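You operate a simulated robot arm through the tools that you are given. There is no shell and no other tool. Be economical: measure what you need, move in short steps, check, and stop when the job is done.

You are at the controls of a simulated robot arm. One attempt, no reset.

TASK
Put the tall blue tin and the purple gauge block in the red crate.

It is judged by the outcome, as a careful person would: the job done as asked, and still so three seconds after it is handed in. It fails if anything else is knocked over, pushed out of place, dropped, spilled or broken.

THE ROBOT
A 6-joint arm with a two-finger parallel gripper on a trunk, on a base that drives. Base frame: it is fixed to the floor where the robot stands at the start and does not move with it; the origin is under the middle of the robot, x ahead of it, y to its left, z up. Units: m, rad, N and s.
With the tool pointing down near the work surface it reaches from about 0.28 to 0.68 m from the robot's upright axis, wherever it stands. Its first joint turns from -2.897 to 2.897 rad. Places, roughly: red crate [-2, 0, 0.75]; purple gauge block [-9, 7.75, 0.75]. Payload 4.1 kg.
The tool frame sits at the grasp point between the pads (the TCP): z along the fingers, y along the line on which they close. The tips reach 0.023 m beyond it. The gripper opens to 0.094 m. The fingers are 0.038 m wide and 0.01 m thick; the gripper's body (0.054 by 0.096 m) begins 0.039 m behind the TCP.
Orientation is that of the tool frame in the base frame, as [roll, pitch, yaw] about the fixed x, y, z axes, in that order (R = Rz(yaw) Ry(pitch) Rx(roll)). With the fingers straight down and closing along the base's y, the tool's x points along the base's -x, its y along +y and its z along -z.

THE INTERFACE
- The arm moves only by the tool nudge_tool. Its argument "targets" is a list that holds one entry, the list of rows, each a list of 7 numbers: the shift along the tool's x, y, z in m, then the turn, a rotation vector about the tool's x, y, z in rad, then the finger opening in m, from 0 to 0.094. In form: [[[tx, ty, tz, ax, ay, az, hand], ...]]. A call has 1 to 8 rows; each row is the pose to reach, as a shift and turn from the pose commanded when the call began, along the tool's axes at that moment. A row lasts 0.2 s, in which the tool goes at most 0.05 m and 0.15 rad; a call with a longer step from one row to the next is refused whole, and so is a gripper value outside its range. A pose out of reach is approached as far as the arm can. The call stops where the force on the tool passes 40 N (or 10 N more than at its start, if that is more) or the arm is blocked; 0.2 s more then pass. The fingers move at their own pace (about 0.045 m/s each) and stop on an object; they squeeze with about 22 N. The grip force told is the motor's: it shows also when the fingers shut on nothing. Time passes only in rows, and 0.2 s behind the last, so rows that repeat a pose let the fingers close. It gives the time, the measured TCP pose, the force on the tool (base axes), the opening and the grip force at its end, in the units of the frame above (readings bear some noise).
- Cameras (640 x 400 px; columns grow to the right, rows downward): "scene" is now at [0.0086, 0.1462, 1.2964]; the picture's right is [-0.29, -0.96, 0.00], its down [-0.78, 0.24, -0.59] and it looks along [0.56, -0.17, -0.81] (base axes); focal length 262 px, centre (320, 200). "wrist" rides on the gripper at [0.086, 0.016, -0.074] in the tool frame; the picture's right is [-0.18, 0.98, 0.00], its down [-0.58, -0.11, -0.81] and it looks along [-0.79, -0.15, 0.59] (tool axes); focal length 243 px, centre (320, 200). There is no depth. A picture from a camera that has moved, and an enlarged one, comes with that camera's place and axes in the base frame and with its lens.
- grab_frame(camera): a new picture of that camera. The clock stands still meanwhile.
- raise_lower(by): slides the trunk up (or, below 0, down) by that many m; the arm and the scene camera ride with it, the base frame stays. It gives what a move gives, with no picture.
- base_move(legs): drives the robot by 1 to 6 legs, each [ahead, turn to the left] in m and rad, along the robot's own axes; the way and the turn of a leg run together, so that a leg with both is an arc; at most 1.5 m and 3.142 rad a leg. The arm and the cameras ride along, it lands a little off, and it stops where it bumps. It gives what a move gives.
- turn_head(pan, tilt): turns the head with the scene camera to pan (to the left, within 2.705 rad either way) and tilt (down, from -0.506 to 1.204), counted from straight ahead of the robot. It gives what a move gives.
- inspect(camera, box): a new picture of the part [left, top, right, bottom] of that camera's present view, enlarged. The clock stands still meanwhile.
- hand_in(): hands the job in; it is judged then, once.

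Go step by step. Nothing tells you exact positions but the pictures and the camera data: compare them with the known pose of the tool, close in by small moves and look again before you grip or let go. The budget is 120 turns and 82 pictures, counting those below and the enlarged ones. Unless the task says otherwise, let go and move clear before handing in, and close with one line.

The tools are called as name(argument=value, ...) on one line, values as JSON. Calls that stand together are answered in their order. nudge_tool: Moves the arm, as the interface text tells. Its arguments: {"type":"object","properties":{"targets":{"type":"array"}},"required":["targets"]} The other tools are called the same way: raise_lower (by) slides the trunk up or down; base_move (legs) drives the base; turn_head (pan, tilt) turns the head that bears the scene camera; grab_frame (camera) takes a picture; inspect (camera, box) takes an enlarged picture of a part of a camera's view; hand_in () hands the job in.

At the start:

```text
clock: 0.0
eef_pos: [0.3401, 0.0486, 0.7826]
orientation: [3.141, -0.001, 3.141]
ft_force: [-0.5, 0.0, 0.4]
grip_width: 0.0941
grip_force: 0.0
trunk travel left (down, up): [-0.275, 0.315]
robot x, y, heading: [-0.0002, -0.0023, 0.0]
head pan, tilt: [-0.297, 0.946]
```

scene: 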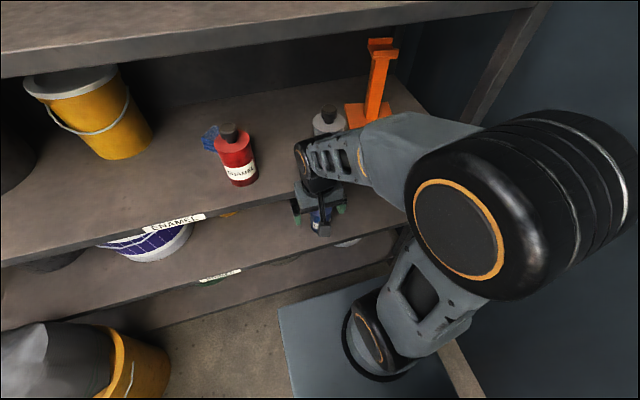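
wrist: 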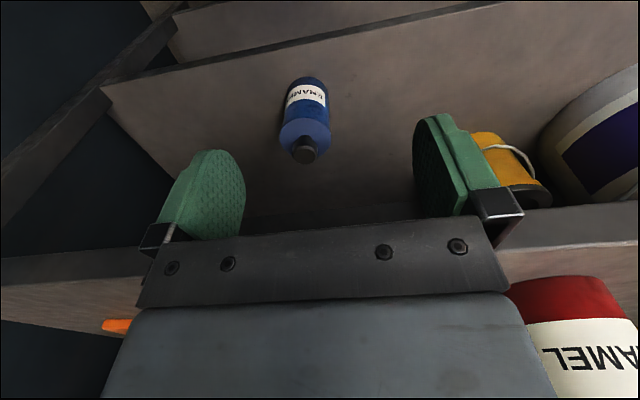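

The wrist camera shows a blue ENAMEL tin on the lower shelf near x=0.46, y=0, apparently partly under the upper shelf. I'll look closer before choosing a grasp.

inspect(camera="scene", box=[90, 70, 410, 290])

inspect(camera="wrist", box=[100, 0, 640, 260])

turn_head(pan=0.5, tilt=0.7)

grab_frame(camera="scene")

```text
1.82 times, centred on (250, 180) of scene
camera zoom: at [0.0086, 0.1462, 1.2964], right [-0.29, -0.96, 0.0], down [-0.78, 0.24, -0.59], along [0.56, -0.17, -0.81], focal length 477 px, centre (447, 236)
```

zoom: 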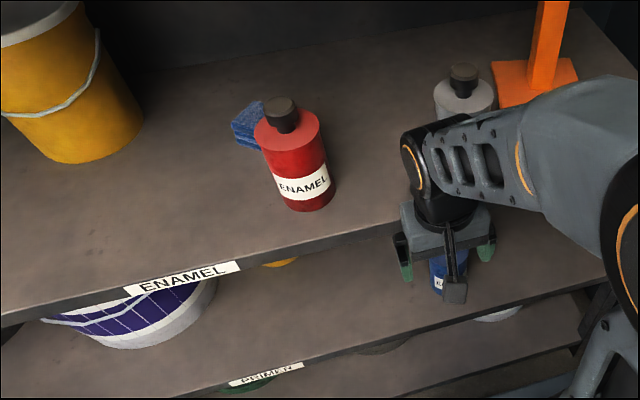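

```text
1.19 times, centred on (370, 130) of wrist
camera zoom: at [0.2528, 0.0642, 0.8575], right [0.18, 0.98, 0.0], down [0.58, -0.11, 0.81], along [0.79, -0.15, -0.59], focal length 288 px, centre (261, 283)
```

zoom: 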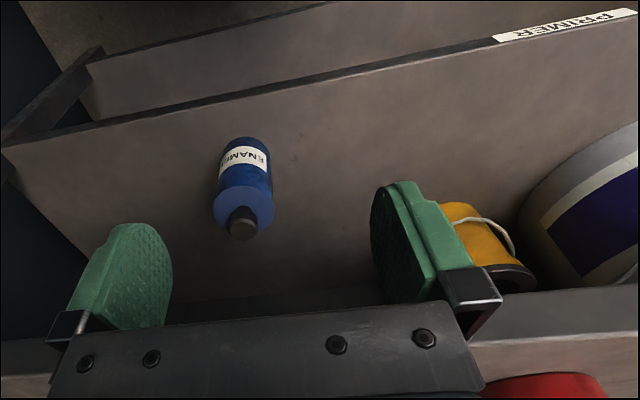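

```text
clock: 1.1
eef_pos: [0.3391, 0.0472, 0.7831]
orientation: [3.141, 0.0, -3.141]
ft_force: [0.4, -0.2, 0.2]
grip_width: 0.0941
grip_force: 0.0
trunk travel left (down, up): [-0.275, 0.315]
robot x, y, heading: [0.001, 0.001, 0.004]
head pan, tilt: [0.499, 0.7]
```

```text
77 pictures are left
camera scene: at [0.0135, 0.2082, 1.3159], right [0.48, -0.88, 0.0], down [-0.57, -0.31, -0.76], along [0.67, 0.37, -0.64], focal length 262 px, centre (320, 200)
```

scene: 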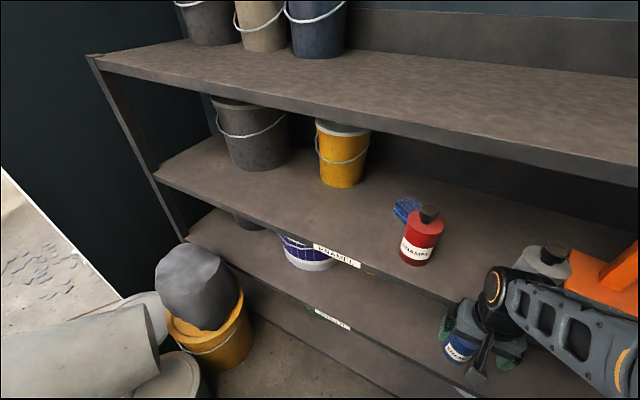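

The tall blue tin is at about (0.48, 0.0), about 0.15 tall, under the overhang of the upper shelf. I'll look behind me at the crate, and pan right for other things, before choosing the grasp.

turn_head(pan=2.7, tilt=0.35)

grab_frame(camera="scene")

turn_head(pan=-2.6, tilt=0.35)

grab_frame(camera="scene")

turn_head(pan=1.6, tilt=0.3)

grab_frame(camera="scene")

```text
clock: 3.2
eef_pos: [0.3387, 0.0474, 0.7821]
orientation: [3.14, 0.0, 3.141]
ft_force: [-0.4, -0.7, -0.5]
grip_width: 0.094
grip_force: 0.1
trunk travel left (down, up): [-0.275, 0.315]
robot x, y, heading: [-0.0012, 0.0006, -0.002]
head pan, tilt: [2.7, 0.351]
```

```text
76 pictures are left
camera scene: at [-0.1453, 0.2074, 1.3473], right [0.43, 0.9, 0.0], down [0.31, -0.15, -0.94], along [-0.85, 0.4, -0.34], focal length 262 px, centre (320, 200)
```

scene: 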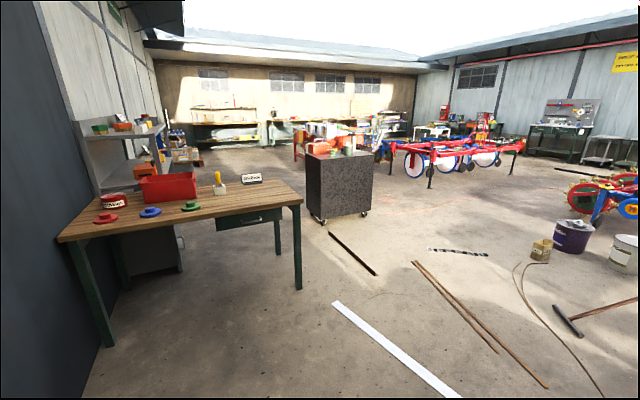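

```text
clock: 7.3
eef_pos: [0.3388, 0.0476, 0.7826]
orientation: [3.141, 0.0, -3.141]
ft_force: [-0.2, 0.2, 0.0]
grip_width: 0.0938
grip_force: 0.1
trunk travel left (down, up): [-0.275, 0.315]
robot x, y, heading: [-0.0002, 0.0004, -0.001]
head pan, tilt: [-2.601, 0.351]
```

```text
75 pictures are left
camera scene: at [-0.1409, 0.1196, 1.3473], right [-0.52, 0.86, 0.0], down [0.29, 0.18, -0.94], along [-0.8, -0.48, -0.34], focal length 262 px, centre (320, 200)
```

scene: 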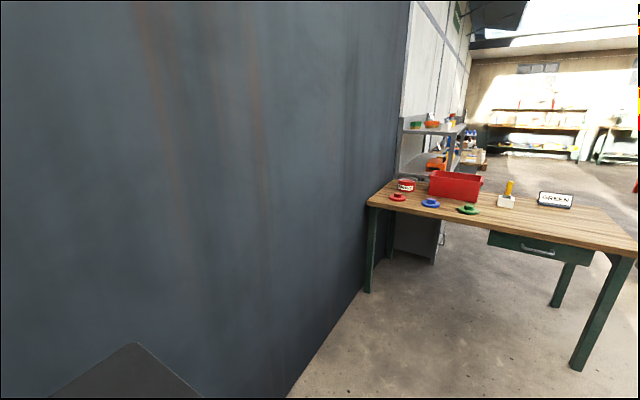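

```text
clock: 10.7
eef_pos: [0.3387, 0.0478, 0.7824]
orientation: [-3.14, -0.001, 3.14]
ft_force: [-0.1, -0.3, -0.5]
grip_width: 0.094
grip_force: 0.0
trunk travel left (down, up): [-0.275, 0.315]
robot x, y, heading: [-0.002, 0.0003, -0.005]
head pan, tilt: [1.6, 0.3]
```

```text
74 pictures are left
camera scene: at [-0.0639, 0.2609, 1.352], right [1.0, 0.03, 0.0], down [0.01, -0.3, -0.96], along [-0.03, 0.95, -0.3], focal length 262 px, centre (320, 200)
```

scene: 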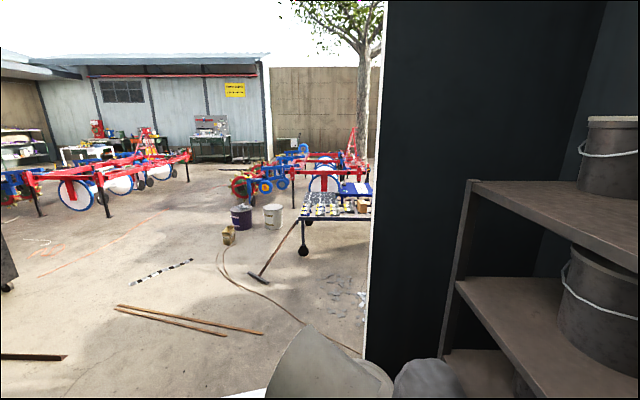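

The crate sits on a bench behind me and the way to the shelf is clear. I'll tilt the gripper forward (~55°) while lowering it in front of the shelf, aligned with the tin.

nudge_tool(targets=[[[0, -0.007, 0.03, 0, -0.137, 0, 0.094], [0, -0.014, 0.06, 0, -0.274, 0, 0.094], [0, -0.021, 0.09, 0, -0.411, 0, 0.094], [0, -0.028, 0.12, 0, -0.548, 0, 0.094], [0, -0.034, 0.15, 0, -0.685, 0, 0.094], [0, -0.04, 0.18, 0, -0.822, 0, 0.094], [0, -0.045, 0.2, 0, -0.96, 0, 0.094]]])

turn_head(pan=0.0, tilt=0.85)

grab_frame(camera="scene")

grab_frame(camera="wrist")

```text
clock: 11.6
eef_pos: [0.374, 0.0307, 0.6986]
orientation: [3.137, 0.372, 3.103]
ft_force: [-4.3, -0.4, -4.5]
grip_width: 0.0941
grip_force: 0.2
out of reach, approached as far as the arm can: row 2, 3, 4
trunk travel left (down, up): [-0.275, 0.315]
robot x, y, heading: [-0.0036, -0.0005, 0.003]
head pan, tilt: [1.6, 0.3]
stopped in row 4: the force on the tool passed its limit (the readings are from after the stop); the commanded pose is now the measured one
```

```text
clock: 13.2
eef_pos: [0.3748, 0.0317, 0.6982]
orientation: [3.136, 0.373, 3.102]
ft_force: [-13.7, 0.1, -15.6]
grip_width: 0.0939
grip_force: 0.0
trunk travel left (down, up): [-0.275, 0.315]
robot x, y, heading: [-0.0018, -0.0006, -0.001]
head pan, tilt: [0.0, 0.85]
```

```text
73 pictures are left
camera scene: at [0.0161, 0.1678, 1.3035], right [0.0, -1.0, 0.0], down [-0.75, 0.0, -0.66], along [0.66, 0.0, -0.75], focal length 262 px, centre (320, 200)
```

scene: 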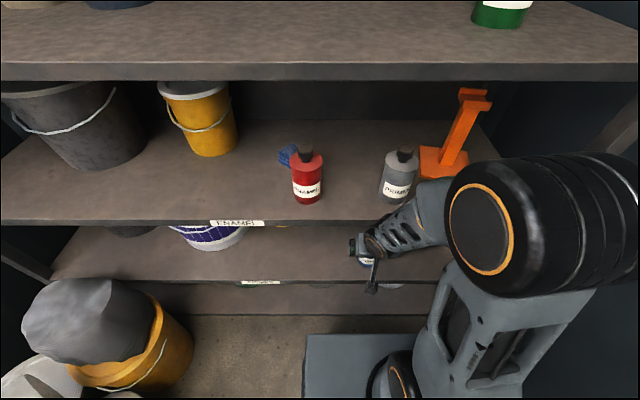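

```text
72 pictures are left
camera wrist: at [0.2679, 0.0517, 0.7372], right [0.21, 0.98, 0.07], down [0.24, -0.12, 0.96], along [0.95, -0.18, -0.26], focal length 243 px, centre (320, 200)
```

wrist: 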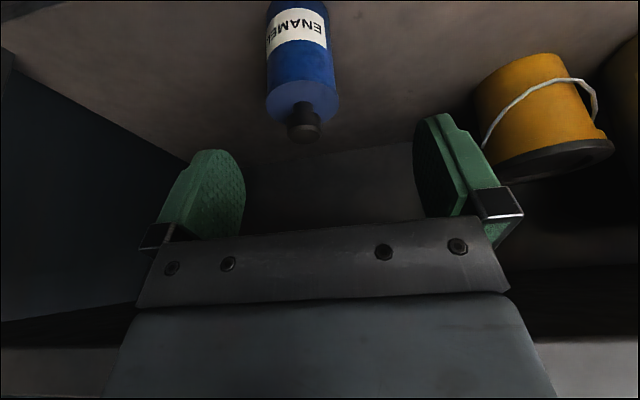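

The hand touched the upper shelf's edge and the arm was too folded for this tilt. I'll back the base away about 0.2 m, which also releases the contact, then tilt with more reach.

base_move(legs=[[-0.22, 0]])

nudge_tool(targets=[[[0, 0, 0, 0, -0.1, 0, 0.094], [0, 0, 0.02, 0, -0.2, 0, 0.094], [0, 0, 0.04, 0, -0.3, 0, 0.094], [0, 0, 0.06, 0, -0.4, 0, 0.094], [0, 0, 0.08, 0, -0.5, 0, 0.094], [0, 0, 0.1, 0, -0.6, 0, 0.094]]])

grab_frame(camera="scene")

grab_frame(camera="wrist")

```text
clock: 14.9
eef_pos: [0.1529, 0.0315, 0.6991]
orientation: [3.136, 0.372, 3.106]
ft_force: [0.6, 0.5, -0.1]
grip_width: 0.094
grip_force: 0.1
trunk travel left (down, up): [-0.275, 0.315]
robot x, y, heading: [-0.2223, 0.0013, 0.004]
head pan, tilt: [0.0, 0.85]
```

```text
clock: 16.4
eef_pos: [0.219, 0.0257, 0.658]
orientation: [-2.983, 0.944, -3.048]
ft_force: [1.1, 0.0, -0.1]
grip_width: 0.0939
grip_force: 0.1
out of reach, approached as far as the arm can: row 1, 2, 3, 4, 5, 6
trunk travel left (down, up): [-0.275, 0.315]
robot x, y, heading: [-0.2238, -0.0008, -0.004]
head pan, tilt: [0.0, 0.85]
```

```text
71 pictures are left
camera scene: at [-0.2063, 0.1672, 1.3036], right [0.0, -1.0, 0.0], down [-0.75, 0.0, -0.66], along [0.66, 0.0, -0.75], focal length 262 px, centre (320, 200)
```

scene: 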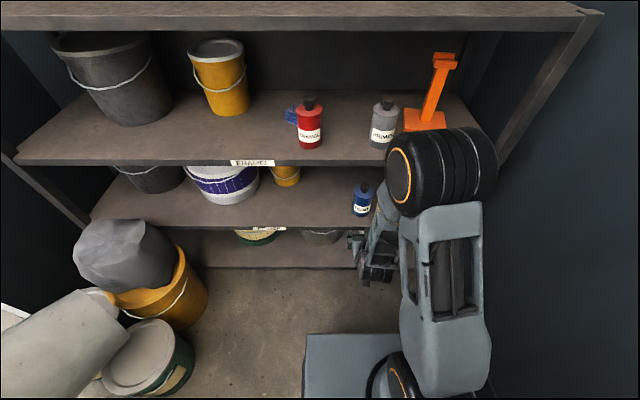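

```text
70 pictures are left
camera wrist: at [0.1091, 0.0438, 0.6299], right [0.14, 0.99, 0.06], down [-0.32, -0.01, 0.95], along [0.94, -0.15, 0.31], focal length 243 px, centre (320, 200)
```

wrist: 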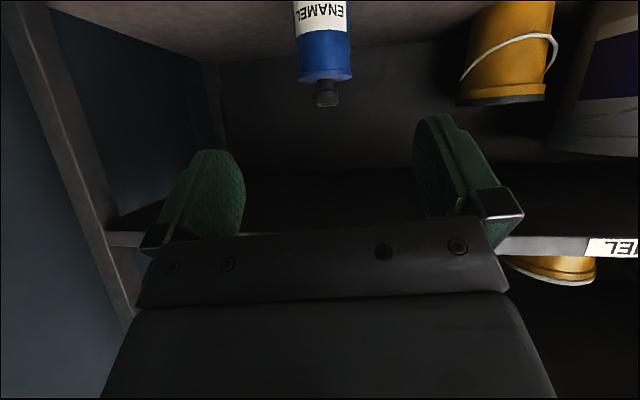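

The arm is now tilted and free, and the tin stays untouched at its spot. I'll move forward and down some, then check the pose.

nudge_tool(targets=[[[0.004, 0, 0.028, 0, 0, 0, 0.094], [0.009, 0, 0.056, 0, 0, 0, 0.094], [0.014, 0, 0.084, 0, 0, 0, 0.094], [0.019, 0, 0.111, 0, 0, 0, 0.094], [0.019, 0, 0.111, 0, 0, 0, 0.094]]])

grab_frame(camera="wrist")

```text
clock: 17.6
eef_pos: [0.294, 0.034, 0.5784]
orientation: [-2.974, 0.942, -3.05]
ft_force: [0.1, 0.5, 0.1]
grip_width: 0.0939
grip_force: 0.1
out of reach, approached as far as the arm can: row 1, 2, 3, 4, 5
trunk travel left (down, up): [-0.275, 0.315]
robot x, y, heading: [-0.223, -0.0002, 0.002]
head pan, tilt: [0.0, 0.85]
```

```text
69 pictures are left
camera wrist: at [0.1841, 0.0525, 0.5506], right [0.15, 0.99, 0.05], down [-0.32, 0.0, 0.95], along [0.94, -0.16, 0.31], focal length 243 px, centre (320, 200)
```

wrist: 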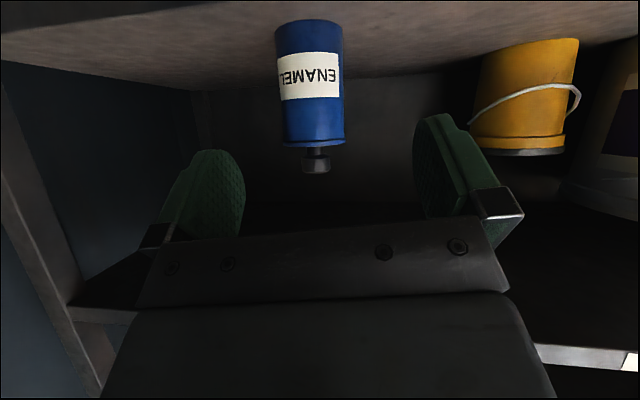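

The tin's axis is at about (0.478, 0.004), body z 0.46–0.575, cap to 0.61. With this tilt the palm would hit it, so I'll go flatter (about 72°), level the closing line and centre on it while still well short.

nudge_tool(targets=[[[-0.004, -0.008, 0.013, -0.023, -0.075, 0.013, 0.094], [-0.007, -0.015, 0.026, -0.046, -0.15, 0.026, 0.094], [-0.011, -0.023, 0.039, -0.07, -0.225, 0.04, 0.094], [-0.014, -0.03, 0.051, -0.093, -0.3, 0.053, 0.094], [-0.014, -0.03, 0.051, -0.093, -0.3, 0.053, 0.094]]])

grab_frame(camera="wrist")

grab_frame(camera="scene")

```text
clock: 18.8
eef_pos: [0.3571, 0.0671, 0.5784]
orientation: [-2.883, 1.203, -2.922]
ft_force: [0.5, -0.1, 1.2]
grip_width: 0.0939
grip_force: 0.1
out of reach, approached as far as the arm can: row 1, 2, 3, 4, 5
trunk travel left (down, up): [-0.275, 0.315]
robot x, y, heading: [-0.2214, -0.0006, 0.002]
head pan, tilt: [0.0, 0.85]
```

```text
68 pictures are left
camera wrist: at [0.2577, 0.081, 0.5225], right [0.09, 0.99, 0.08], down [-0.55, -0.02, 0.83], along [0.83, -0.12, 0.55], focal length 243 px, centre (320, 200)
```

wrist: 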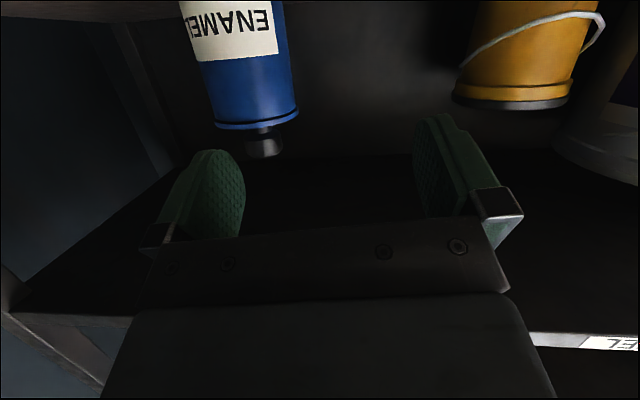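

```text
67 pictures are left
camera scene: at [-0.2061, 0.1673, 1.3036], right [0.0, -1.0, 0.0], down [-0.75, 0.0, -0.66], along [0.66, 0.0, -0.75], focal length 262 px, centre (320, 200)
```

scene: 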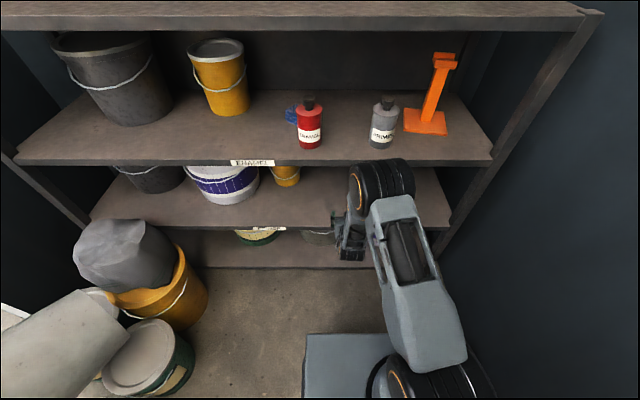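

The arm is folded too tightly to hold this pose accurately, with the elbow near the shelf. I'll back the base up a further 0.16 m so the arm can extend, then re-level the tool.

base_move(legs=[[-0.18, 0]])

nudge_tool(targets=[[[-0.012, -0.02, 0.035, 0, 0, 0, 0.094], [-0.024, -0.04, 0.07, 0, 0, 0, 0.094], [-0.036, -0.06, 0.105, 0, 0, 0, 0.094], [-0.048, -0.06, 0.14, 0, 0, 0, 0.094], [-0.048, -0.06, 0.14, 0, 0, 0, 0.094]]])

grab_frame(camera="scene")

```text
clock: 20.3
eef_pos: [0.176, 0.0669, 0.5772]
orientation: [-2.886, 1.203, -2.919]
ft_force: [-0.4, -0.1, 0.3]
grip_width: 0.0938
grip_force: 0.1
trunk travel left (down, up): [-0.275, 0.315]
robot x, y, heading: [-0.4045, 0.0007, 0.005]
head pan, tilt: [0.0, 0.85]
```

```text
clock: 21.5
eef_pos: [0.3293, 0.0344, 0.5817]
orientation: [-2.859, 1.193, -2.927]
ft_force: [-0.3, 0.2, -0.4]
grip_width: 0.094
grip_force: 0.0
out of reach, approached as far as the arm can: row 1, 2, 3, 4, 5
trunk travel left (down, up): [-0.275, 0.315]
robot x, y, heading: [-0.3992, -0.0041, 0.005]
head pan, tilt: [0.0, 0.85]
```

```text
66 pictures are left
camera scene: at [-0.3873, 0.1666, 1.3036], right [0.0, -1.0, 0.0], down [-0.75, 0.0, -0.66], along [0.66, 0.0, -0.75], focal length 262 px, centre (320, 200)
```

scene: 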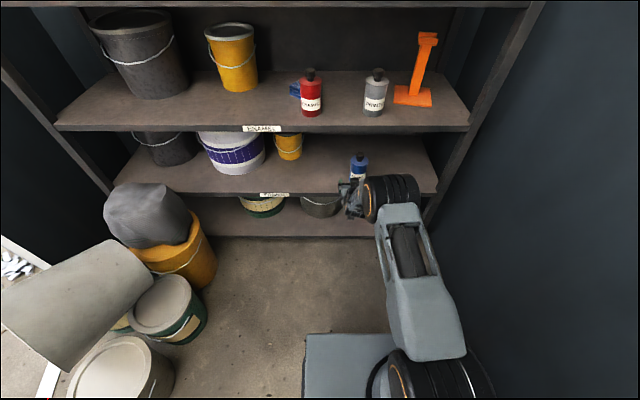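

The arm is still compressed, but moving forward will open the elbow. I'll step forward to just short of the tin with the levelling correction and watch whether the pose becomes reachable.

nudge_tool(targets=[[[0, -0.009, 0.02, -0.018, -0.013, 0.026, 0.094], [0, -0.018, 0.042, -0.035, -0.026, 0.052, 0.094], [0, -0.027, 0.065, -0.053, -0.04, 0.078, 0.094], [0, -0.027, 0.065, -0.053, -0.04, 0.078, 0.094]]])

grab_frame(camera="wrist")

inspect(camera="scene", box=[300, 120, 500, 245])

```text
clock: 22.5
eef_pos: [0.3801, 0.0603, 0.5718]
orientation: [-3.049, 1.237, -3.073]
ft_force: [0.0, 0.1, 0.0]
grip_width: 0.0939
grip_force: 0.0
out of reach, approached as far as the arm can: row 1, 2, 3, 4
trunk travel left (down, up): [-0.275, 0.315]
robot x, y, heading: [-0.4012, 0.0007, 0.004]
head pan, tilt: [0.0, 0.85]
```

```text
65 pictures are left
camera wrist: at [0.2813, 0.0779, 0.5151], right [0.08, 0.99, 0.14], down [-0.57, -0.07, 0.82], along [0.82, -0.15, 0.56], focal length 243 px, centre (320, 200)
```

wrist: 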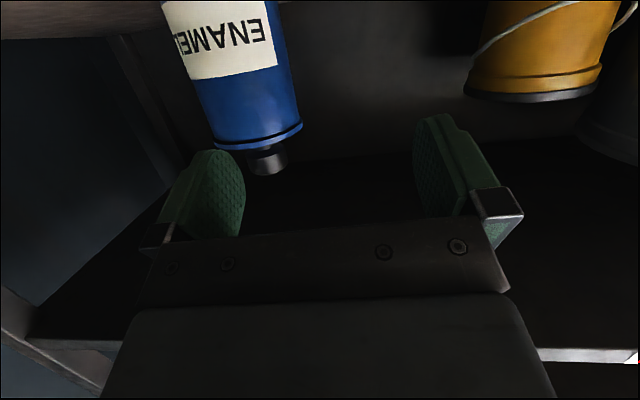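

```text
3.20 times, centred on (400, 182) of scene
camera zoom: at [-0.3874, 0.1667, 1.3036], right [0.0, -1.0, 0.0], down [-0.75, 0.0, -0.66], along [0.66, 0.0, -0.75], focal length 840 px, centre (64, 256)
```

zoom: 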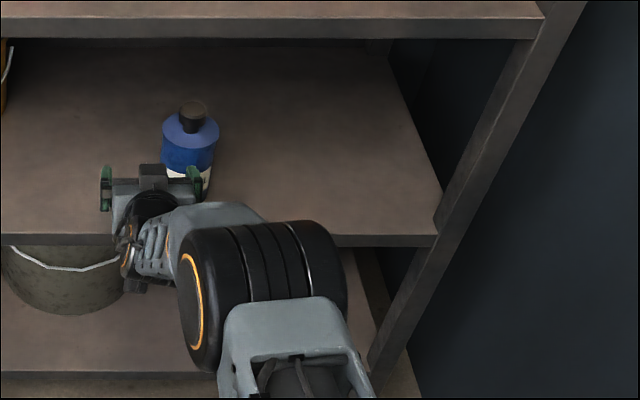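

The wrist seems limited because the forearm slopes down steeply. I'll back off, lower the trunk 0.2 m so the forearm runs flatter, and lift the tool back up.

base_move(legs=[[-0.1, 0]])

raise_lower(by=-0.2)

nudge_tool(targets=[[[-0.047, -0.01, -0.015, 0, 0, 0, 0.094], [-0.094, -0.02, -0.03, 0, 0, 0, 0.094], [-0.141, -0.03, -0.045, 0, 0, 0, 0.094], [-0.188, -0.04, -0.06, 0, 0, 0, 0.094], [-0.188, -0.04, -0.06, 0, 0, 0, 0.094]]])

grab_frame(camera="scene")

```text
clock: 23.6
eef_pos: [0.2787, 0.0589, 0.5728]
orientation: [-3.046, 1.236, -3.076]
ft_force: [-1.0, 0.6, -0.9]
grip_width: 0.094
grip_force: 0.0
trunk travel left (down, up): [-0.275, 0.315]
robot x, y, heading: [-0.507, -0.0005, -0.001]
head pan, tilt: [0.0, 0.85]
```

```text
clock: 25.8
eef_pos: [0.2783, 0.0595, 0.3721]
orientation: [-3.044, 1.237, -3.076]
ft_force: [0.0, 0.3, -0.5]
grip_width: 0.0942
grip_force: 0.0
trunk travel left (down, up): [-0.075, 0.515]
robot x, y, heading: [-0.5044, -0.0025, 0.001]
head pan, tilt: [0.0, 0.85]
```

```text
refused: row 1 steps farther than a row can; nothing moved
```

```text
63 pictures are left
camera scene: at [-0.4879, 0.1664, 1.1037], right [0.0, -1.0, 0.0], down [-0.75, 0.0, -0.66], along [0.66, 0.0, -0.75], focal length 262 px, centre (320, 200)
```

scene: 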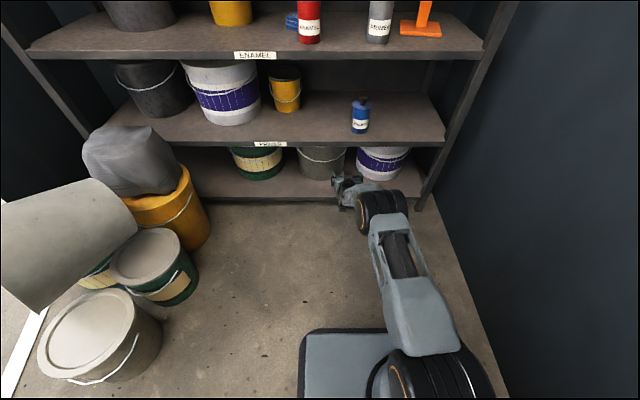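

Clear view now: the blue tin stands alone on the lower shelf. I'll lift the tool back to grasp height in front of it.

nudge_tool(targets=[[[-0.036, -0.012, -0.012, -0.007, 0, 0.004, 0.094], [-0.072, -0.024, -0.024, -0.014, 0, 0.008, 0.094], [-0.107, -0.036, -0.036, -0.021, 0, 0.012, 0.094], [-0.143, -0.048, -0.048, -0.028, 0, 0.016, 0.094], [-0.178, -0.061, -0.06, -0.036, 0, 0.021, 0.094], [-0.178, -0.061, -0.06, -0.036, 0, 0.021, 0.094]]])

grab_frame(camera="wrist")

```text
clock: 27.2
eef_pos: [0.277, 0.0401, 0.5614]
orientation: [-3.121, 1.231, -3.139]
ft_force: [-0.1, 0.4, 1.1]
grip_width: 0.0939
grip_force: 0.0
out of reach, approached as far as the arm can: row 1, 2, 3, 4, 5, 6
trunk travel left (down, up): [-0.075, 0.515]
robot x, y, heading: [-0.5049, -0.0025, -0.003]
head pan, tilt: [0.0, 0.85]
```

```text
62 pictures are left
camera wrist: at [0.1785, 0.0579, 0.506], right [0.08, 0.98, 0.17], down [-0.57, -0.09, 0.82], along [0.82, -0.16, 0.55], focal length 243 px, centre (320, 200)
```

wrist: 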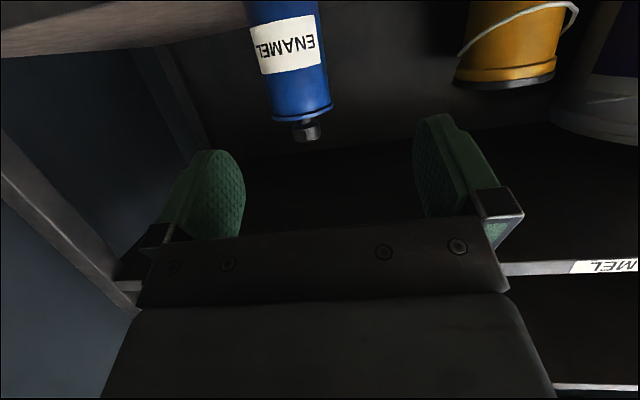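

The tool orientation is now right, only y is 3–4 cm off; I'll correct that by turning the base slightly and advance by driving, which keeps the arm pose fixed. First a partial advance to just short of the tin.

base_move(legs=[[0, -0.037], [0.11, 0]])

grab_frame(camera="wrist")

inspect(camera="scene", box=[260, 60, 500, 260])

```text
clock: 28.7
eef_pos: [0.3864, 0.0064, 0.5614]
orientation: [-3.121, 1.229, 3.106]
ft_force: [0.2, 1.2, 0.9]
grip_width: 0.0938
grip_force: 0.0
trunk travel left (down, up): [-0.075, 0.515]
robot x, y, heading: [-0.3936, -0.0008, -0.035]
head pan, tilt: [0.0, 0.85]
```

```text
61 pictures are left
camera wrist: at [0.2882, 0.0283, 0.5058], right [0.12, 0.98, 0.17], down [-0.57, -0.07, 0.82], along [0.81, -0.19, 0.55], focal length 243 px, centre (320, 200)
```

wrist: 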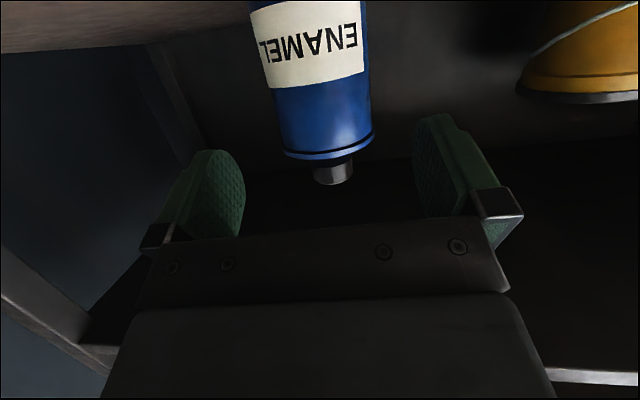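

```text
2.00 times, centred on (380, 160) of scene
camera zoom: at [-0.3739, 0.1617, 1.1036], right [-0.04, -1.0, 0.0], down [-0.75, 0.03, -0.66], along [0.66, -0.02, -0.75], focal length 525 px, centre (200, 280)
```

zoom: 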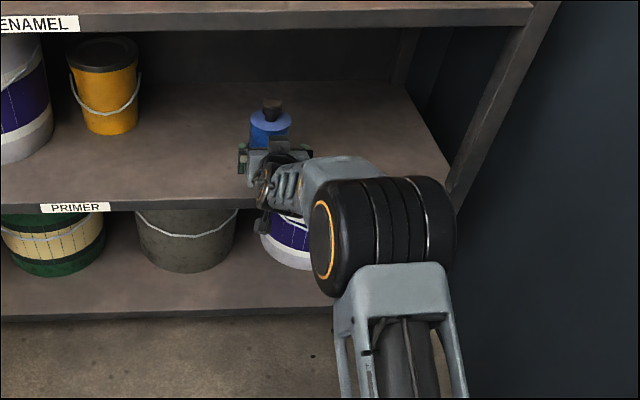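

Aligned: the tin's axis is at y≈0.001 and the tool line passes within 3 mm of it. Driving in the last 8 cm.

base_move(legs=[[0.083, 0]])

grab_frame(camera="wrist")

```text
clock: 29.8
eef_pos: [0.4685, 0.0049, 0.5634]
orientation: [-3.121, 1.23, 3.109]
ft_force: [0.0, -0.4, 0.6]
grip_width: 0.0941
grip_force: 0.0
trunk travel left (down, up): [-0.075, 0.515]
robot x, y, heading: [-0.3137, -0.008, -0.031]
head pan, tilt: [0.0, 0.85]
```

```text
59 pictures are left
camera wrist: at [0.3716, 0.0262, 0.5058], right [0.11, 0.98, 0.17], down [-0.57, -0.07, 0.82], along [0.81, -0.19, 0.55], focal length 243 px, centre (320, 200)
```

wrist: 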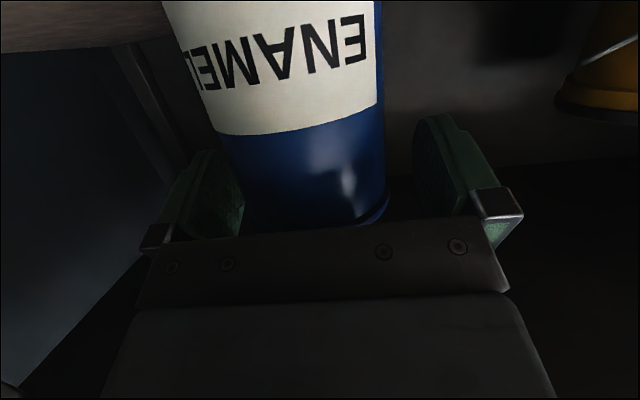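

The tin is between the pads with no contact yet. Closing the gripper.

nudge_tool(targets=[[[0, 0, 0, 0, 0, 0, 0.08], [0, 0, 0, 0, 0, 0, 0.06], [0, 0, 0, 0, 0, 0, 0.04], [0, 0, 0, 0, 0, 0, 0.04]]])

grab_frame(camera="wrist")

```text
clock: 30.8
eef_pos: [0.4698, 0.0034, 0.5629]
orientation: [-3.121, 1.232, 3.106]
ft_force: [0.9, -3.4, 5.0]
grip_width: 0.0747
grip_force: 22.0
trunk travel left (down, up): [-0.075, 0.515]
robot x, y, heading: [-0.3127, -0.0059, -0.042]
head pan, tilt: [0.0, 0.85]
```

```text
58 pictures are left
camera wrist: at [0.3718, 0.0257, 0.5065], right [0.12, 0.98, 0.17], down [-0.57, -0.07, 0.82], along [0.81, -0.19, 0.55], focal length 243 px, centre (320, 200)
```

wrist: 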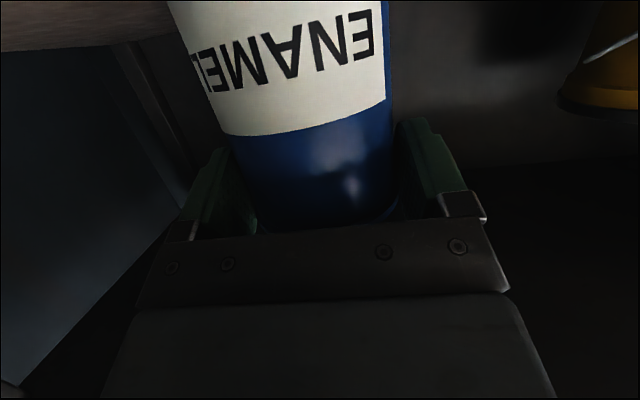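

Gripped at 0.075 m width. I'll lift 4 cm with the trunk and drive straight back out.

raise_lower(by=0.04)

base_move(legs=[[-0.4, 0]])

turn_head(pan=0.0, tilt=0.6)

grab_frame(camera="scene")

turn_head(pan=2.6, tilt=0.5)

grab_frame(camera="scene")

```text
clock: 31.6
eef_pos: [0.4698, 0.0044, 0.6009]
orientation: [-3.121, 1.228, 3.108]
ft_force: [0.8, 0.6, -4.2]
grip_width: 0.0745
grip_force: 22.0
trunk travel left (down, up): [-0.115, 0.475]
robot x, y, heading: [-0.3133, -0.01, -0.032]
head pan, tilt: [0.0, 0.85]
```

```text
clock: 34.1
eef_pos: [0.0735, 0.0229, 0.6022]
orientation: [-3.121, 1.23, 3.115]
ft_force: [0.4, 0.1, -4.1]
grip_width: 0.0746
grip_force: 22.1
trunk travel left (down, up): [-0.115, 0.475]
robot x, y, heading: [-0.709, 0.0025, -0.029]
head pan, tilt: [0.0, 0.85]
```

```text
clock: 34.9
eef_pos: [0.0744, 0.0232, 0.6008]
orientation: [-3.12, 1.227, 3.115]
ft_force: [0.0, 0.7, -3.6]
grip_width: 0.0744
grip_force: 22.3
trunk travel left (down, up): [-0.115, 0.475]
robot x, y, heading: [-0.7113, 0.0033, -0.028]
head pan, tilt: [0.0, 0.6]
```

```text
57 pictures are left
camera scene: at [-0.6772, 0.1709, 1.1644], right [-0.03, -1.0, 0.0], down [-0.57, 0.02, -0.82], along [0.82, -0.02, -0.57], focal length 262 px, centre (320, 200)
```

scene: 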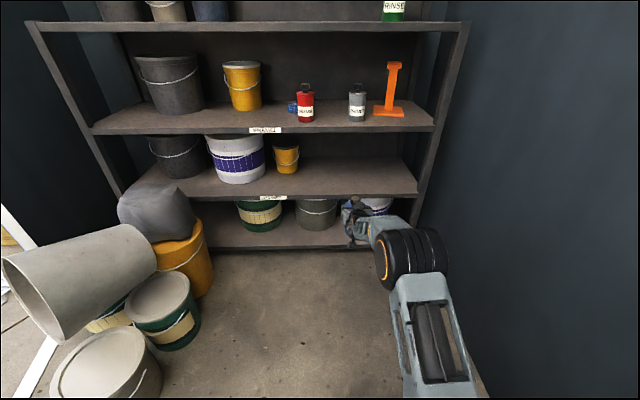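

```text
clock: 37.2
eef_pos: [0.0732, 0.0223, 0.6009]
orientation: [-3.121, 1.231, 3.115]
ft_force: [-0.3, -0.4, -3.8]
grip_width: 0.0743
grip_force: 21.6
trunk travel left (down, up): [-0.115, 0.475]
robot x, y, heading: [-0.7087, 0.0025, -0.023]
head pan, tilt: [2.601, 0.499]
```

```text
56 pictures are left
camera scene: at [-0.8422, 0.2223, 1.1736], right [0.54, 0.84, 0.0], down [0.4, -0.26, -0.88], along [-0.74, 0.47, -0.48], focal length 262 px, centre (320, 200)
```

scene: 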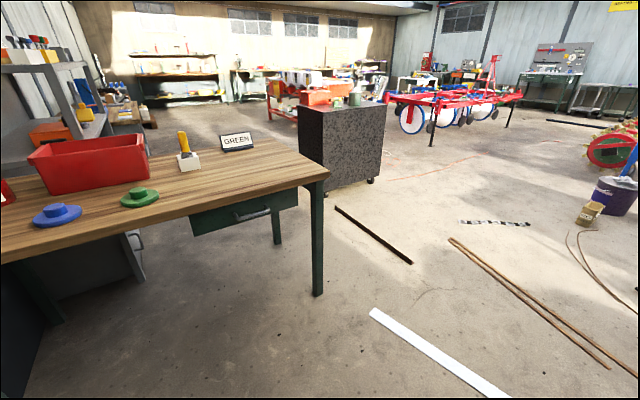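

The tin is held firmly and nothing else moved. I'll raise the trunk so the tin clears bench height, then turn left (the right side is walled) to face the bench.

raise_lower(by=0.4)

base_move(legs=[[0, 1.57], [0, 1.57]])

turn_head(pan=0.0, tilt=0.6)

grab_frame(camera="scene")

```text
clock: 41.0
eef_pos: [0.0731, 0.0234, 1.0011]
orientation: [-3.119, 1.229, 3.117]
ft_force: [0.6, 0.0, -4.1]
grip_width: 0.0749
grip_force: 22.4
trunk travel left (down, up): [-0.515, 0.075]
robot x, y, heading: [-0.7093, 0.0047, -0.026]
head pan, tilt: [2.601, 0.499]
```

```text
clock: 49.2
eef_pos: [-1.4893, -0.0616, 1.0024]
orientation: [-3.119, 1.23, 0.037]
ft_force: [-0.6, -0.2, -3.7]
grip_width: 0.0748
grip_force: 21.9
trunk travel left (down, up): [-0.515, 0.075]
robot x, y, heading: [-0.7084, 0.0048, -3.108]
head pan, tilt: [2.601, 0.499]
```

```text
clock: 51.6
eef_pos: [-1.4892, -0.0622, 1.0029]
orientation: [-3.12, 1.229, 0.036]
ft_force: [0.4, -0.6, -3.9]
grip_width: 0.0747
grip_force: 22.2
trunk travel left (down, up): [-0.515, 0.075]
robot x, y, heading: [-0.7071, 0.0084, -3.108]
head pan, tilt: [0.0, 0.6]
```

```text
55 pictures are left
camera scene: at [-0.7338, -0.1621, 1.5645], right [-0.03, 1.0, 0.0], down [0.56, 0.02, -0.82], along [-0.82, -0.03, -0.57], focal length 262 px, centre (320, 200)
```

scene: 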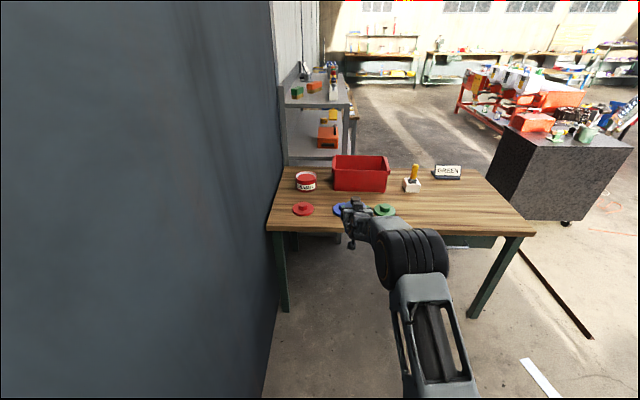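

The bench with the red crate is ahead; other items (coloured lids, red tin, brush holder, sign) stand around it. I'll enlarge to measure.

inspect(camera="scene", box=[260, 130, 500, 250])

```text
2.67 times, centred on (380, 190) of scene
camera zoom: at [-0.7338, -0.1621, 1.5645], right [-0.03, 1.0, 0.0], down [0.56, 0.02, -0.82], along [-0.82, -0.03, -0.57], focal length 700 px, centre (160, 227)
```

zoom: 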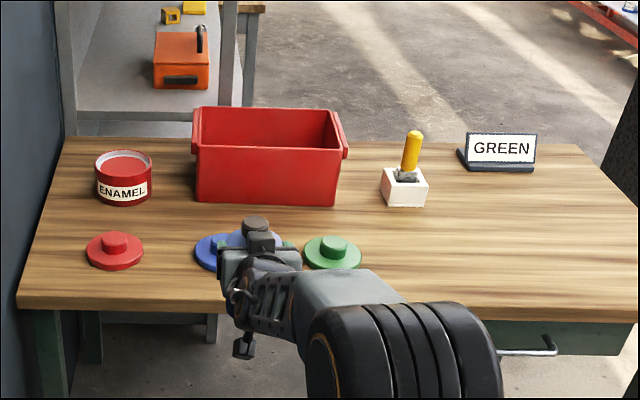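

Crate: about x −2.0…−2.17, y −0.14…0.17, floor ~0.75, rim ~0.89. The flat grip would foul the crate wall, so I'll set the tin on the free bench area near (−1.85, 0.30) and regrasp it from above. Driving there.

base_move(legs=[[0, -0.9], [0.42, 0], [0, 0.866]])

grab_frame(camera="scene")

```text
clock: 58.7
eef_pos: [-1.7563, 0.2802, 1.001]
orientation: [-3.119, 1.23, 0.002]
ft_force: [-0.2, -0.3, -3.5]
grip_width: 0.0745
grip_force: 21.6
trunk travel left (down, up): [-0.515, 0.075]
robot x, y, heading: [-0.9708, 0.3214, -3.143]
head pan, tilt: [0.0, 0.6]
```

```text
53 pictures are left
camera scene: at [-1.0034, 0.1552, 1.5645], right [0.0, 1.0, 0.0], down [0.57, 0.0, -0.82], along [-0.82, 0.0, -0.57], focal length 262 px, centre (320, 200)
```

scene: 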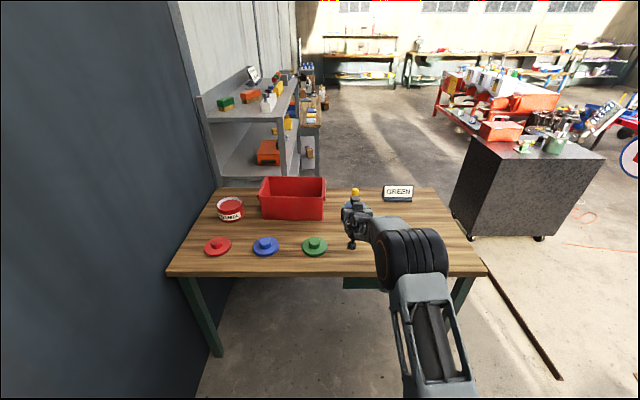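

The spot in front of me, right of the green lid, is clear. I'll advance 9 cm and lower the trunk to just above the bench.

base_move(legs=[[0.09, 0]])

raise_lower(by=-0.12)

grab_frame(camera="wrist")

inspect(camera="scene", box=[240, 150, 480, 300])

```text
clock: 59.8
eef_pos: [-1.8461, 0.2801, 0.9995]
orientation: [-3.119, 1.23, 0.002]
ft_force: [0.2, 0.4, -4.1]
grip_width: 0.0747
grip_force: 22.6
trunk travel left (down, up): [-0.515, 0.075]
robot x, y, heading: [-1.0633, 0.3214, -3.142]
head pan, tilt: [0.0, 0.6]
```

```text
clock: 61.3
eef_pos: [-1.8465, 0.2802, 0.881]
orientation: [-3.119, 1.229, 0.003]
ft_force: [0.6, 0.4, -3.8]
grip_width: 0.0747
grip_force: 22.0
trunk travel left (down, up): [-0.395, 0.195]
robot x, y, heading: [-1.062, 0.3201, -3.141]
head pan, tilt: [0.0, 0.6]
```

```text
52 pictures are left
camera wrist: at [-1.7465, 0.2631, 0.8251], right [-0.08, -0.98, 0.17], down [0.57, 0.09, 0.82], along [-0.82, 0.16, 0.55], focal length 243 px, centre (320, 200)
```

wrist: 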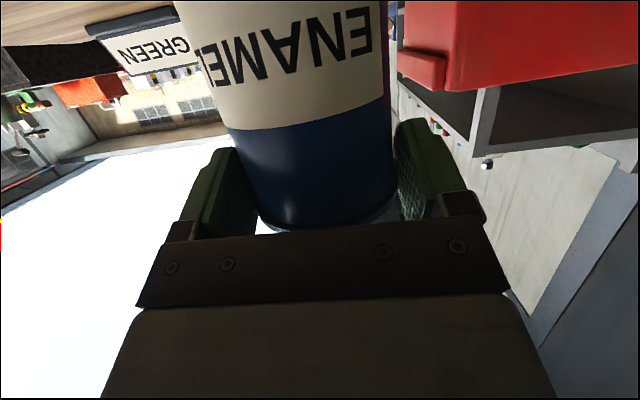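

```text
2.67 times, centred on (360, 225) of scene
camera zoom: at [-1.0932, 0.1555, 1.4445], right [0.0, 1.0, 0.0], down [0.57, 0.0, -0.82], along [-0.82, 0.0, -0.57], focal length 700 px, centre (213, 133)
```

zoom: 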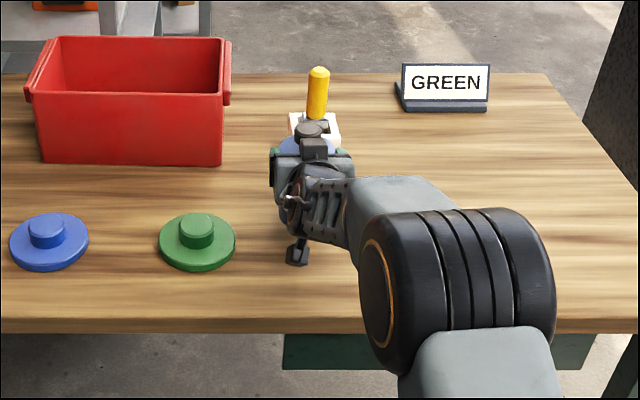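

Clear. Lowering gently with the trunk in small steps, watching the force.

raise_lower(by=-0.018)

raise_lower(by=-0.006)

inspect(camera="wrist", box=[0, 0, 640, 240])

```text
clock: 62.0
eef_pos: [-1.8448, 0.2798, 0.8632]
orientation: [-3.117, 1.227, 0.001]
ft_force: [0.6, 0.5, -3.9]
grip_width: 0.0748
grip_force: 21.8
trunk travel left (down, up): [-0.377, 0.213]
robot x, y, heading: [-1.0617, 0.3213, -3.14]
head pan, tilt: [0.0, 0.6]
```

```text
clock: 62.5
eef_pos: [-1.8459, 0.2793, 0.8561]
orientation: [-3.119, 1.23, 0.001]
ft_force: [0.4, 0.0, -3.2]
grip_width: 0.0745
grip_force: 22.2
trunk travel left (down, up): [-0.371, 0.219]
robot x, y, heading: [-1.0625, 0.3206, -3.141]
head pan, tilt: [0.0, 0.6]
```

```text
1.00 times, centred on (320, 120) of wrist
camera zoom: at [-1.7465, 0.2631, 0.801], right [-0.08, -0.98, 0.17], down [0.57, 0.09, 0.82], along [-0.82, 0.16, 0.55], focal length 243 px, centre (320, 280)
```

zoom: 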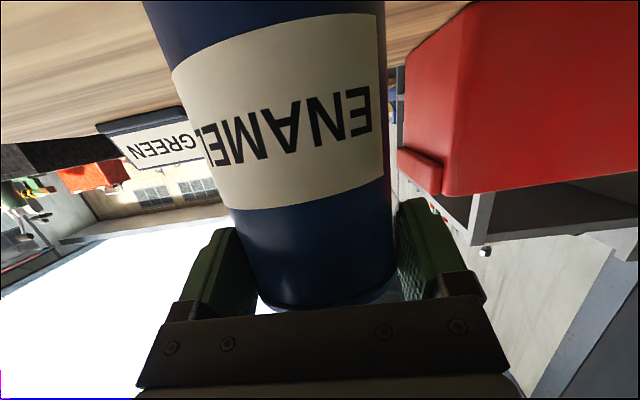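

raise_lower(by=-0.004)

raise_lower(by=-0.003)

```text
clock: 63.0
eef_pos: [-1.8457, 0.2797, 0.8541]
orientation: [-3.12, 1.23, 0.002]
ft_force: [0.2, 0.3, -1.6]
grip_width: 0.0743
grip_force: 22.4
trunk travel left (down, up): [-0.367, 0.223]
robot x, y, heading: [-1.0635, 0.3189, -3.142]
head pan, tilt: [0.0, 0.6]
```

```text
clock: 63.6
eef_pos: [-1.8459, 0.2809, 0.8543]
orientation: [-3.124, 1.235, 0.0]
ft_force: [0.1, 0.5, 9.6]
grip_width: 0.0748
grip_force: 21.6
trunk travel left (down, up): [-0.364, 0.226]
robot x, y, heading: [-1.0636, 0.3212, -3.146]
head pan, tilt: [0.0, 0.6]
```

The tin is on the bench (force reversed at TCP z 0.854). Opening and backing straight out.

nudge_tool(targets=[[[0, 0, 0, 0, 0, 0, 0.08], [0, 0, 0, 0, 0, 0, 0.094], [0, 0, 0, 0, 0, 0, 0.094]]])

base_move(legs=[[-0.2, 0]])

grab_frame(camera="wrist")

inspect(camera="scene", box=[240, 120, 480, 270])

```text
clock: 64.4
eef_pos: [-1.8447, 0.2801, 0.8493]
orientation: [-3.118, 1.228, 0.005]
ft_force: [-0.5, 0.3, -0.5]
grip_width: 0.0941
grip_force: 0.0
trunk travel left (down, up): [-0.364, 0.226]
robot x, y, heading: [-1.0625, 0.3235, -3.139]
head pan, tilt: [0.0, 0.6]
```

```text
clock: 66.0
eef_pos: [-1.6435, 0.2814, 0.8504]
orientation: [-3.119, 1.228, 0.001]
ft_force: [-0.2, 0.2, -0.3]
grip_width: 0.0939
grip_force: 0.1
trunk travel left (down, up): [-0.364, 0.226]
robot x, y, heading: [-0.8614, 0.323, 3.139]
head pan, tilt: [0.0, 0.6]
```

```text
49 pictures are left
camera wrist: at [-1.5446, 0.2638, 0.7943], right [-0.08, -0.98, 0.17], down [0.57, 0.09, 0.82], along [-0.82, 0.16, 0.55], focal length 243 px, centre (320, 200)
```

wrist: 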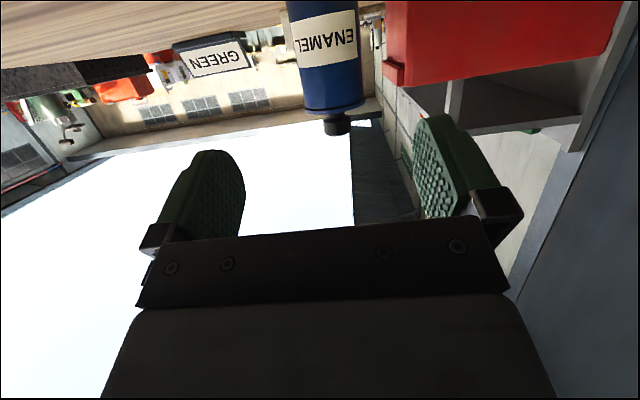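

```text
2.67 times, centred on (360, 195) of scene
camera zoom: at [-0.8913, 0.1555, 1.4135], right [0.0, 1.0, 0.0], down [0.57, 0.0, -0.82], along [-0.82, 0.0, -0.57], focal length 700 px, centre (213, 213)
```

zoom: 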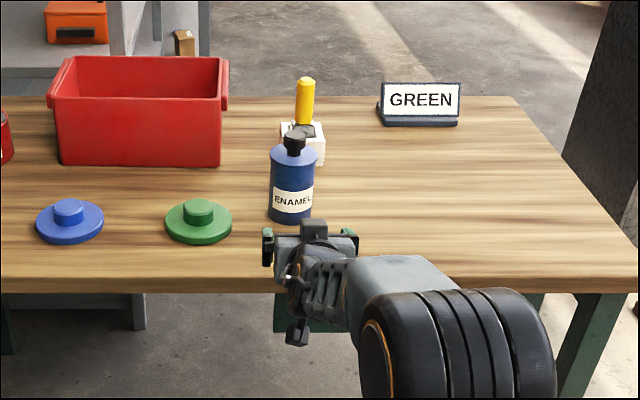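

The tin stands upright at about (−1.853, 0.28) on the bench, and everything else is undisturbed. Now I'll raise the trunk and swing the tool to point straight down for a top grasp.

raise_lower(by=0.2)

nudge_tool(targets=[[[0.007, 0, -0.02, 0, 0.14, 0, 0.094], [0.014, 0, -0.04, 0, 0.28, 0, 0.094], [0.021, 0, -0.06, 0, 0.42, 0, 0.094], [0.029, 0, -0.08, 0, 0.56, 0, 0.094], [0.036, 0, -0.1, 0, 0.7, 0, 0.094], [0.043, 0, -0.12, 0, 0.84, 0, 0.094], [0.05, 0, -0.141, 0, 0.98, 0, 0.094], [0.05, 0, -0.141, 0, 1.12, 0, 0.094]]])

```text
clock: 68.1
eef_pos: [-1.6439, 0.28, 1.0498]
orientation: [-3.118, 1.229, 0.004]
ft_force: [0.0, 0.3, -0.2]
grip_width: 0.094
grip_force: 0.0
trunk travel left (down, up): [-0.564, 0.026]
robot x, y, heading: [-0.8623, 0.3245, 3.137]
head pan, tilt: [0.0, 0.6]
```

```text
clock: 69.9
eef_pos: [-1.4938, 0.2781, 1.0511]
orientation: [-3.134, 0.106, -0.019]
ft_force: [-0.3, 0.7, -1.0]
grip_width: 0.0941
grip_force: 0.0
out of reach, approached as far as the arm can: row 2, 3, 4
trunk travel left (down, up): [-0.564, 0.026]
robot x, y, heading: [-0.8614, 0.3195, 3.146]
head pan, tilt: [0.0, 0.6]
```

Nearly vertical. Finishing the rotation and extending slightly.

nudge_tool(targets=[[[-0.015, 0, 0, 0, 0.05, 0, 0.094], [-0.03, 0, 0, -0.007, 0.106, 0.019, 0.094], [-0.03, 0, 0, -0.007, 0.106, 0.019, 0.094]]])

inspect(camera="scene", box=[220, 120, 500, 295])

grab_frame(camera="wrist")

```text
clock: 70.7
eef_pos: [-1.5224, 0.2781, 1.0542]
orientation: [3.141, 0.004, -0.038]
ft_force: [0.5, 0.6, 0.1]
grip_width: 0.0939
grip_force: 0.1
trunk travel left (down, up): [-0.564, 0.026]
robot x, y, heading: [-0.861, 0.3214, 3.138]
head pan, tilt: [0.0, 0.6]
```

```text
2.29 times, centred on (360, 208) of scene
camera zoom: at [-0.891, 0.1555, 1.6135], right [0.0, 1.0, 0.0], down [0.56, 0.0, -0.83], along [-0.83, 0.0, -0.56], focal length 600 px, centre (229, 183)
```

zoom: 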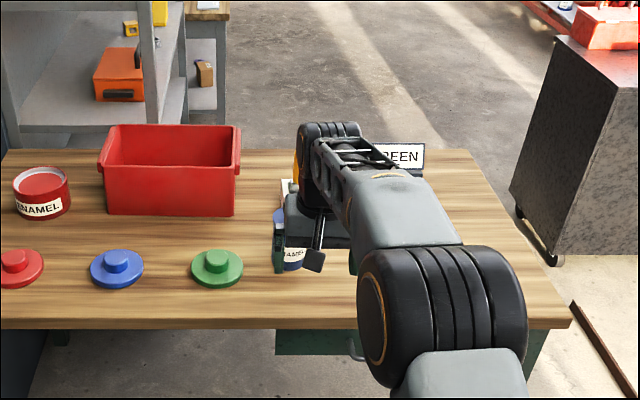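

```text
46 pictures are left
camera wrist: at [-1.437, 0.2594, 1.1288], right [-0.22, -0.98, 0.0], down [-0.57, 0.13, 0.81], along [-0.79, 0.18, -0.59], focal length 243 px, centre (320, 200)
```

wrist: 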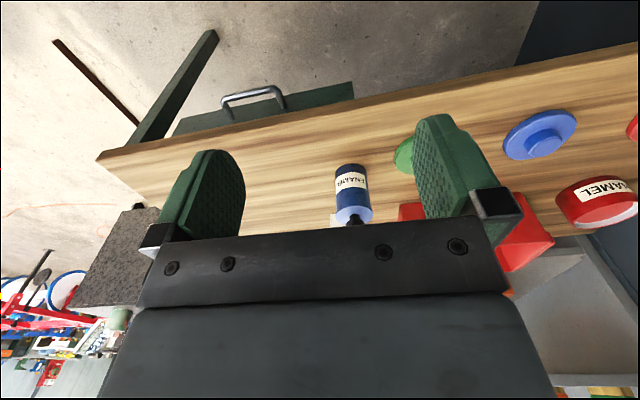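

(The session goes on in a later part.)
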